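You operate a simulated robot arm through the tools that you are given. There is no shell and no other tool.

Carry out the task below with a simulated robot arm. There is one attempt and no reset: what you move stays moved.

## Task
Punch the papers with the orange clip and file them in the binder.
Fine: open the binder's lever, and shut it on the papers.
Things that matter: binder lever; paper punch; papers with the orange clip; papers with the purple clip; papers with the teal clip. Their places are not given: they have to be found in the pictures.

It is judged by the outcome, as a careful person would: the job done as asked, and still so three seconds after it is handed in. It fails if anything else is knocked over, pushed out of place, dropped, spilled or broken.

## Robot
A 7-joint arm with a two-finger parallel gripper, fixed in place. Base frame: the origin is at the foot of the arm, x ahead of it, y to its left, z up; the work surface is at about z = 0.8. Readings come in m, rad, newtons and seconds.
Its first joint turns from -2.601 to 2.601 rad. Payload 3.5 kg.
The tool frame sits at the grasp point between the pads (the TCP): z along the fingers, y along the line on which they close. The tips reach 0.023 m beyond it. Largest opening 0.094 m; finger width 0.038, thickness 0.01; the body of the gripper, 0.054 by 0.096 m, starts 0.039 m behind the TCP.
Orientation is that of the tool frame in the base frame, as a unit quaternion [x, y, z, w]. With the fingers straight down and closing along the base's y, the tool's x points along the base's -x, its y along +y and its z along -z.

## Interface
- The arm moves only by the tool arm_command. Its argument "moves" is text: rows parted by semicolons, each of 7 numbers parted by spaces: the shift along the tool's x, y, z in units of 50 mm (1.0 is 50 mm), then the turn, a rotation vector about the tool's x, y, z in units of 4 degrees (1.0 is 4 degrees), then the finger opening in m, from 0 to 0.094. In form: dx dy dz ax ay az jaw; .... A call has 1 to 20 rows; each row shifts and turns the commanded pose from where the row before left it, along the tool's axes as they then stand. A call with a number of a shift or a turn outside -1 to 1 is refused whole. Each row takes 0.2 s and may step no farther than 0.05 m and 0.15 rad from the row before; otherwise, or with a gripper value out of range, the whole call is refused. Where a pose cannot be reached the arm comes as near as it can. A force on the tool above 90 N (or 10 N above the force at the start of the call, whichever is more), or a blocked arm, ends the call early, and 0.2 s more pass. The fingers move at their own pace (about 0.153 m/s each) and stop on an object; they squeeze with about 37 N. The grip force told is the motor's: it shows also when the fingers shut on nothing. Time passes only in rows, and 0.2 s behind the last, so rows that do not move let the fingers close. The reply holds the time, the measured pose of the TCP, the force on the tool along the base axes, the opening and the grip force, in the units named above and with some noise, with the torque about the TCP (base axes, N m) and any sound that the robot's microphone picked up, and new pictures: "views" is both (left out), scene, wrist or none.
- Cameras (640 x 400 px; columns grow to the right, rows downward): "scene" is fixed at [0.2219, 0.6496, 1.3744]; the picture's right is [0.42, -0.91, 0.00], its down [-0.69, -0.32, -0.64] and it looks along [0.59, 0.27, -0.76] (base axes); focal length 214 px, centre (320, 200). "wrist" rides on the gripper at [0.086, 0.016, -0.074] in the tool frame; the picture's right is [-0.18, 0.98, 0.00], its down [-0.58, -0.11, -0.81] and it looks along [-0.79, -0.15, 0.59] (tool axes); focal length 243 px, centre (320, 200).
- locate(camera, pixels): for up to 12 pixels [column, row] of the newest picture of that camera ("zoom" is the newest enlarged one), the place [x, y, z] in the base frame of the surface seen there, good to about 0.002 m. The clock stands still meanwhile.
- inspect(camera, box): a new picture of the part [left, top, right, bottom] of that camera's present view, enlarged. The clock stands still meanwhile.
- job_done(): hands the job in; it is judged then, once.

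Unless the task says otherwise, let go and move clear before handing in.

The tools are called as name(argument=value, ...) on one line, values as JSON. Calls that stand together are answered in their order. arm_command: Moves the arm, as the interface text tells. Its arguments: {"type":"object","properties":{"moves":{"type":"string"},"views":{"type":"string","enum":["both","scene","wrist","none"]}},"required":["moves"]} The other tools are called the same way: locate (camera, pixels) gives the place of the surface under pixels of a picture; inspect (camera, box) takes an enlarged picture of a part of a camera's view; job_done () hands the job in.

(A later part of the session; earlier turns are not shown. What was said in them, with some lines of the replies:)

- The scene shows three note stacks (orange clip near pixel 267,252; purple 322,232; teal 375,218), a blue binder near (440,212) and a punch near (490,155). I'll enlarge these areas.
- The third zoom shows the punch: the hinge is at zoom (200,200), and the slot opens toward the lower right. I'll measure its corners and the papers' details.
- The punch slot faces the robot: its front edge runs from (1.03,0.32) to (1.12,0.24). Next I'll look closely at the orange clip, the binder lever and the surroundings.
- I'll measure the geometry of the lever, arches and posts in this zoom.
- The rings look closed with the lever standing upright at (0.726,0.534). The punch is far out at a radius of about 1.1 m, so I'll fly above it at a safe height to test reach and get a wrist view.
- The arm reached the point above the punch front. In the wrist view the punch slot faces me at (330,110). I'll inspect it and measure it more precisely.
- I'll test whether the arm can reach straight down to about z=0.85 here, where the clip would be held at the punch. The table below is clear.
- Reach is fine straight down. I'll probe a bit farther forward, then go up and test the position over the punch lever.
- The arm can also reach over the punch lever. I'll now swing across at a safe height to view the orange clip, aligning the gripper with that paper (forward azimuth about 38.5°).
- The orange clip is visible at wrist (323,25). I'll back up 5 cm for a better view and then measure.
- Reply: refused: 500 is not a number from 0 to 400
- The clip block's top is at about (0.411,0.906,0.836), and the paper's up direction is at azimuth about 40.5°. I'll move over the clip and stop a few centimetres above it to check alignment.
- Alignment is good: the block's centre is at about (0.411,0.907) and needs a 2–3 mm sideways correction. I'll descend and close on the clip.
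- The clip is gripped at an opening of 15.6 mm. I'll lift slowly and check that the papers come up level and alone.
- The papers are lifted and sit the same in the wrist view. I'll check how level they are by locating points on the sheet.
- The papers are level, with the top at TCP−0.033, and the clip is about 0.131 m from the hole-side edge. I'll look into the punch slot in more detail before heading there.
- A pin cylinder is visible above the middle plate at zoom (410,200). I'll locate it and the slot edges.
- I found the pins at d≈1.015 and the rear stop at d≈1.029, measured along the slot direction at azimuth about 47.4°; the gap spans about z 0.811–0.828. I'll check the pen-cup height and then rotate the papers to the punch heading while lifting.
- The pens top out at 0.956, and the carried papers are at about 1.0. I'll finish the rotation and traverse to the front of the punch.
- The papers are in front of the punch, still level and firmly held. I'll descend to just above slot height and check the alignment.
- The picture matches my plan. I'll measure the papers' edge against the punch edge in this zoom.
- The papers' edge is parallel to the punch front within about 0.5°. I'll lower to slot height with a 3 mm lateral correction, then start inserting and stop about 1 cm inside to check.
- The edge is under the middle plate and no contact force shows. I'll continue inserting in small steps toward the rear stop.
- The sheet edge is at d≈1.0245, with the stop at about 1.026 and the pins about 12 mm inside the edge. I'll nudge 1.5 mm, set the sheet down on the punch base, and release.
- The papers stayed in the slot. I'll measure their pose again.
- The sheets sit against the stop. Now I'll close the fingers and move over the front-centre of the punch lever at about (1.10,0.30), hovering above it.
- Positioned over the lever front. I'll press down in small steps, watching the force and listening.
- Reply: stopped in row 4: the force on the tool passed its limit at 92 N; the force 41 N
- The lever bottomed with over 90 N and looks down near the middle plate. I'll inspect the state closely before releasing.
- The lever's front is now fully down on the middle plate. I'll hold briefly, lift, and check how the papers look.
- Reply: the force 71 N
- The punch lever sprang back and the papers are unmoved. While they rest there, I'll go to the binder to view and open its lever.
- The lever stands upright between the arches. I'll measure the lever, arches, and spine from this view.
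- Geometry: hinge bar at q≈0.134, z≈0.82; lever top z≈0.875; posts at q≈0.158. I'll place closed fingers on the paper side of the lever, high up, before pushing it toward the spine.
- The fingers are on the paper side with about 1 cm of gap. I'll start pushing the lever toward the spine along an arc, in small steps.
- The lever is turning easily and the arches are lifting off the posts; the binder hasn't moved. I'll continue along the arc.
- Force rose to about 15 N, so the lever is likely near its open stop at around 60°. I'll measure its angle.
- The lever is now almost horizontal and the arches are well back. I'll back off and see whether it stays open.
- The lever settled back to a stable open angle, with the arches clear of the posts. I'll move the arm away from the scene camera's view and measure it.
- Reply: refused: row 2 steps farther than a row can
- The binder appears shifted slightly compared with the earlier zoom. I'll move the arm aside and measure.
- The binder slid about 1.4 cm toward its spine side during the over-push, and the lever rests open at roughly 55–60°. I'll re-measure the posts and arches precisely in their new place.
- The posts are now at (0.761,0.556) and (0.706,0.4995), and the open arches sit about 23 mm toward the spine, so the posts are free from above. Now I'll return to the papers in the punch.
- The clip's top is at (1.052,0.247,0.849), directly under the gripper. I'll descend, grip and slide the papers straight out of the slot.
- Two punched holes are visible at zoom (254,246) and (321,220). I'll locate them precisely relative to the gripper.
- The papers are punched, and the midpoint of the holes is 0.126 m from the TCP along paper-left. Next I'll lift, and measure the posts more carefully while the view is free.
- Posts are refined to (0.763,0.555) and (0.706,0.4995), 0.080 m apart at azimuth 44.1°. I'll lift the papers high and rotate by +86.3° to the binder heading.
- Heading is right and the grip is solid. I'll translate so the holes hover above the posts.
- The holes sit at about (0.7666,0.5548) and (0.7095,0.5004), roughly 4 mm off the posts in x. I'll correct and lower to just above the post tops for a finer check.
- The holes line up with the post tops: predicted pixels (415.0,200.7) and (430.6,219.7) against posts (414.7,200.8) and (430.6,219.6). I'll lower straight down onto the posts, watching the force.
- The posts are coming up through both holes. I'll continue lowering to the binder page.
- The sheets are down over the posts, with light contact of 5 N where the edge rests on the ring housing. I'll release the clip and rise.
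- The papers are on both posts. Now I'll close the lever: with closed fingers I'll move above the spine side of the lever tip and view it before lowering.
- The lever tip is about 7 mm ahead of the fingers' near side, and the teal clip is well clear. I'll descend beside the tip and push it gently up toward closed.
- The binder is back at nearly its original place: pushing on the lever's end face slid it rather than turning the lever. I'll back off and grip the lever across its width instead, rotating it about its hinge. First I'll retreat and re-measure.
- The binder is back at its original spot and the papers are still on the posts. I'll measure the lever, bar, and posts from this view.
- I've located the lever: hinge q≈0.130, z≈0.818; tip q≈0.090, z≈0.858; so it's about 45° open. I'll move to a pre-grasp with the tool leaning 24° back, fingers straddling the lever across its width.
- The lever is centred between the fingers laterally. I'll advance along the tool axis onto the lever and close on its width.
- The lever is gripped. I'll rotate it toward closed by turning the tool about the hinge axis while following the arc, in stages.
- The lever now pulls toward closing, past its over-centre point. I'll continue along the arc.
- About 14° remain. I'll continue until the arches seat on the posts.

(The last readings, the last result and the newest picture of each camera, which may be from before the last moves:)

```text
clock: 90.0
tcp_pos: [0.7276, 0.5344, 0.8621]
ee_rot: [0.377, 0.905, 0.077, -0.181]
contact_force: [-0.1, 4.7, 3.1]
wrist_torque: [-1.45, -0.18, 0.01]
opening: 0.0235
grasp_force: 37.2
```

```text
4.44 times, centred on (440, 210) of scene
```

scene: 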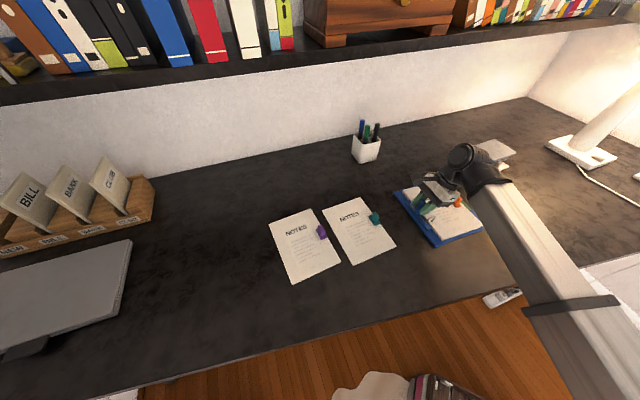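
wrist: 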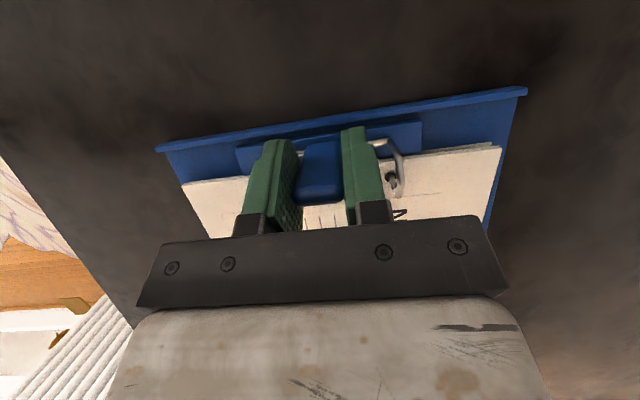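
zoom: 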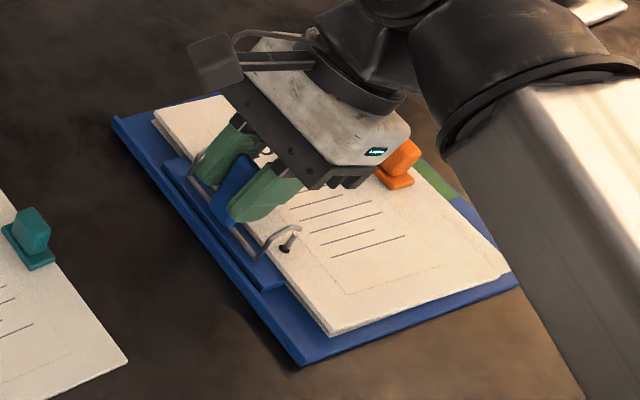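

Torque is rising and the lever looks upright with the arches over the posts. I'll release, back away along the tool axis, and look.

arm_command(moves="0 0 0 0 0 0 0.032; 0 0 0 0 0 0 0.036; 0 0 0 0 0 0 0.036; 0 0 -0.4 0 0 0 0.036; 0 0 -0.8 0 0 0 0.036; 0 0 -0.9 0 0 0 0.036; 0 0 0 0 0 0 0.036", views="both")

inspect(camera="scene", box=[380, 165, 500, 255])

inspect(camera="wrist", box=[200, 30, 440, 190])

```text
clock: 91.6
tcp_pos: [0.7569, 0.5054, 0.9576]
ee_rot: [0.376, 0.905, 0.078, -0.181]
contact_force: [0.4, -0.2, 0.2]
wrist_torque: [0.01, -0.01, 0.04]
opening: 0.036
grasp_force: 0.0
```

scene: 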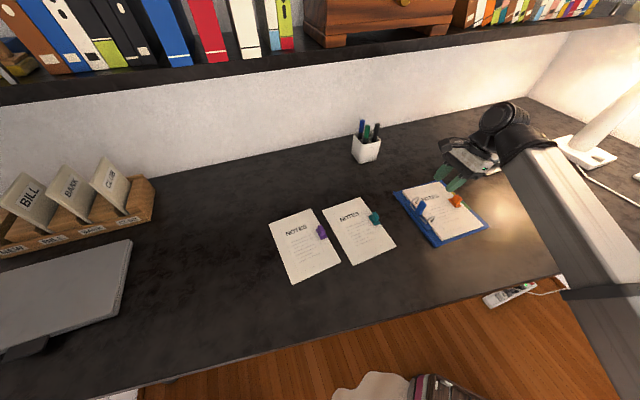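
wrist: 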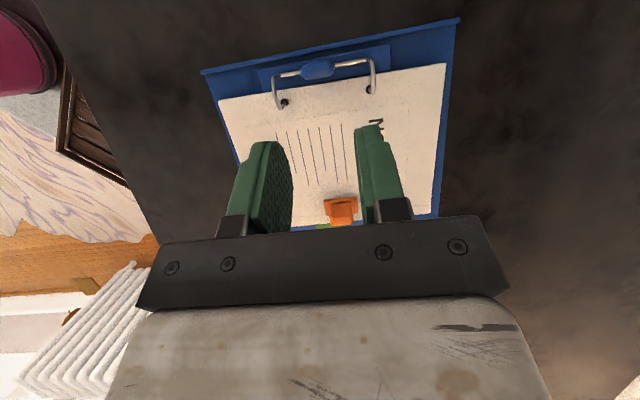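

```text
4.44 times, centred on (440, 210) of scene
```

zoom: 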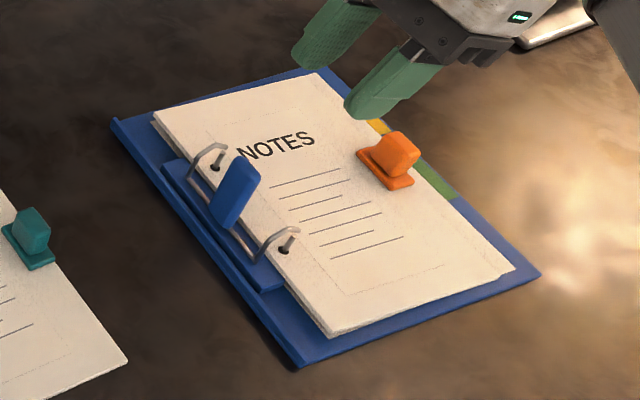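

```text
2.50 times, centred on (320, 110) of wrist
```

zoom: 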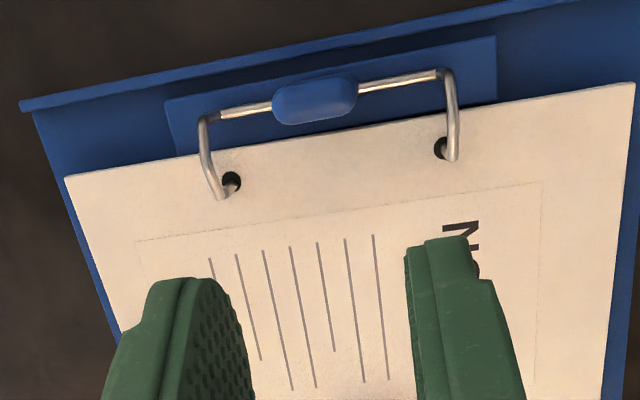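

The lever is upright again and both rings pass through the holes. I'll compare the ring closure closely with the initial closed state.

inspect(camera="scene", box=[404, 186, 452, 226])

locate(camera="zoom", pixels=[[265, 150], [308, 185], [215, 275], [237, 124], [229, 135], [210, 120], [400, 309], [390, 323], [380, 306], [230, 130]])

```text
10.00 times, centred on (428, 206) of scene
```

zoom: 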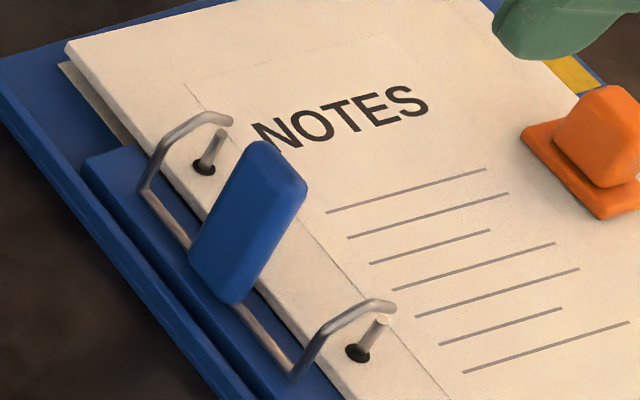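

```text
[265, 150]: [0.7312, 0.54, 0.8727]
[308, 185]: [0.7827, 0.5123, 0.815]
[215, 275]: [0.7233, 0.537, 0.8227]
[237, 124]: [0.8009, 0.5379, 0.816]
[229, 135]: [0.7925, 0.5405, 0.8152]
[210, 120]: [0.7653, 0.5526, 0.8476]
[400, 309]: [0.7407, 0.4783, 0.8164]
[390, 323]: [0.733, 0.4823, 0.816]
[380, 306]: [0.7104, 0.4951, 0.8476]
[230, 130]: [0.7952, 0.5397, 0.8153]
```

The rings match their initial closed geometry, now through the punched holes, and the binder is back on its original spot. I'll retreat clear and do a last check of the punch and the other papers.

arm_command(moves="0 0 -0.8 0 0 0 0.036; 0 0 -0.8 0 0 0 0.036; 0 0 -0.8 0 0 0 0.036; 0 0 0 0 0 0 0.036; 0 0 0 0 0 0 0.036", views="both")

inspect(camera="scene", box=[380, 165, 500, 255])

inspect(camera="scene", box=[440, 120, 540, 190])

```text
clock: 92.8
tcp_pos: [0.7875, 0.4721, 1.0677]
ee_rot: [0.376, 0.906, 0.077, -0.18]
contact_force: [-0.4, -0.2, 0.8]
wrist_torque: [0.01, 0.01, 0.05]
opening: 0.0361
grasp_force: 0.1
```

scene: 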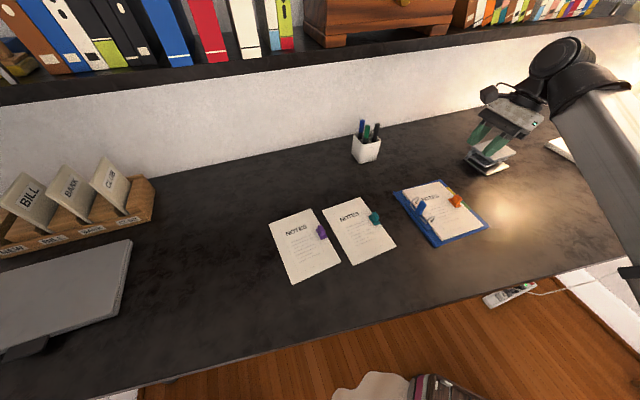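
wrist: 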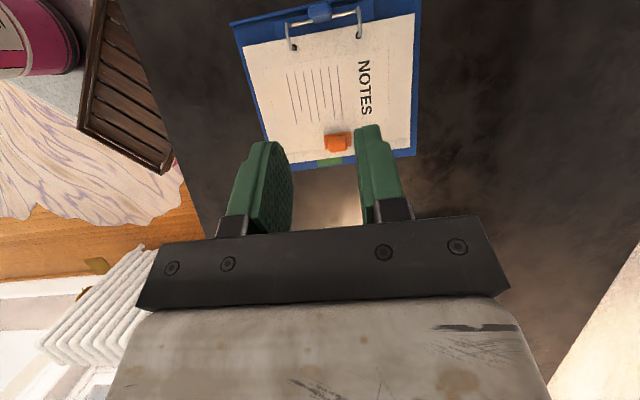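

```text
4.44 times, centred on (440, 210) of scene
```

zoom: 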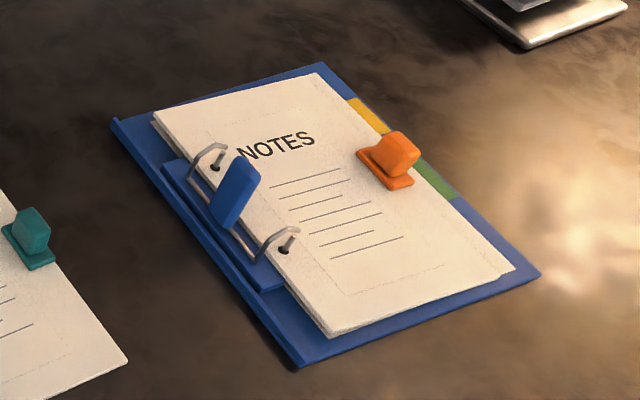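

```text
5.71 times, centred on (490, 155) of scene
```

zoom: 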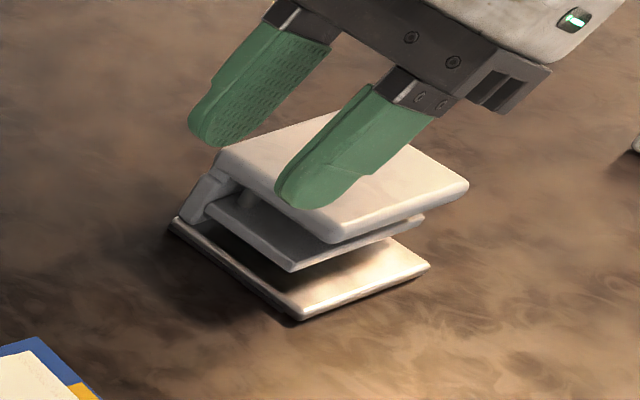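

The punch is in its initial place: its corners at zoom (175,225), (302,318) and (428,266) haven't changed. The purple and teal papers are undisturbed, the orange-clip papers are filed with the lever shut, and the arm is clear, so I'm handing in.

job_done()

```text
The job is handed in.
```

The papers with the orange clip are punched and filed in the binder, and its lever is shut on them. I've handed the job in; no verdict has come back yet.

- **Punching:** Both holes came out cleanly along the edge opposite the clip. The punch is back in its starting position.
- **Filing:** The papers sit over both binder posts, with the rings closed through the holes. The lever is upright, as it was at the start. The sheet edge rests slightly on the ring housing, so the papers may not lie perfectly flat.
- **Binder moved and came back:** Opening the lever pushed the binder about 1.5 cm toward its spine. My first try at closing it pushed the binder back, and in the last pictures it is within a few millimetres of where it began.
- **Everything else:** The purple and teal papers look undisturbed, nothing was knocked over or dropped, and the arm is clear of the desk items.
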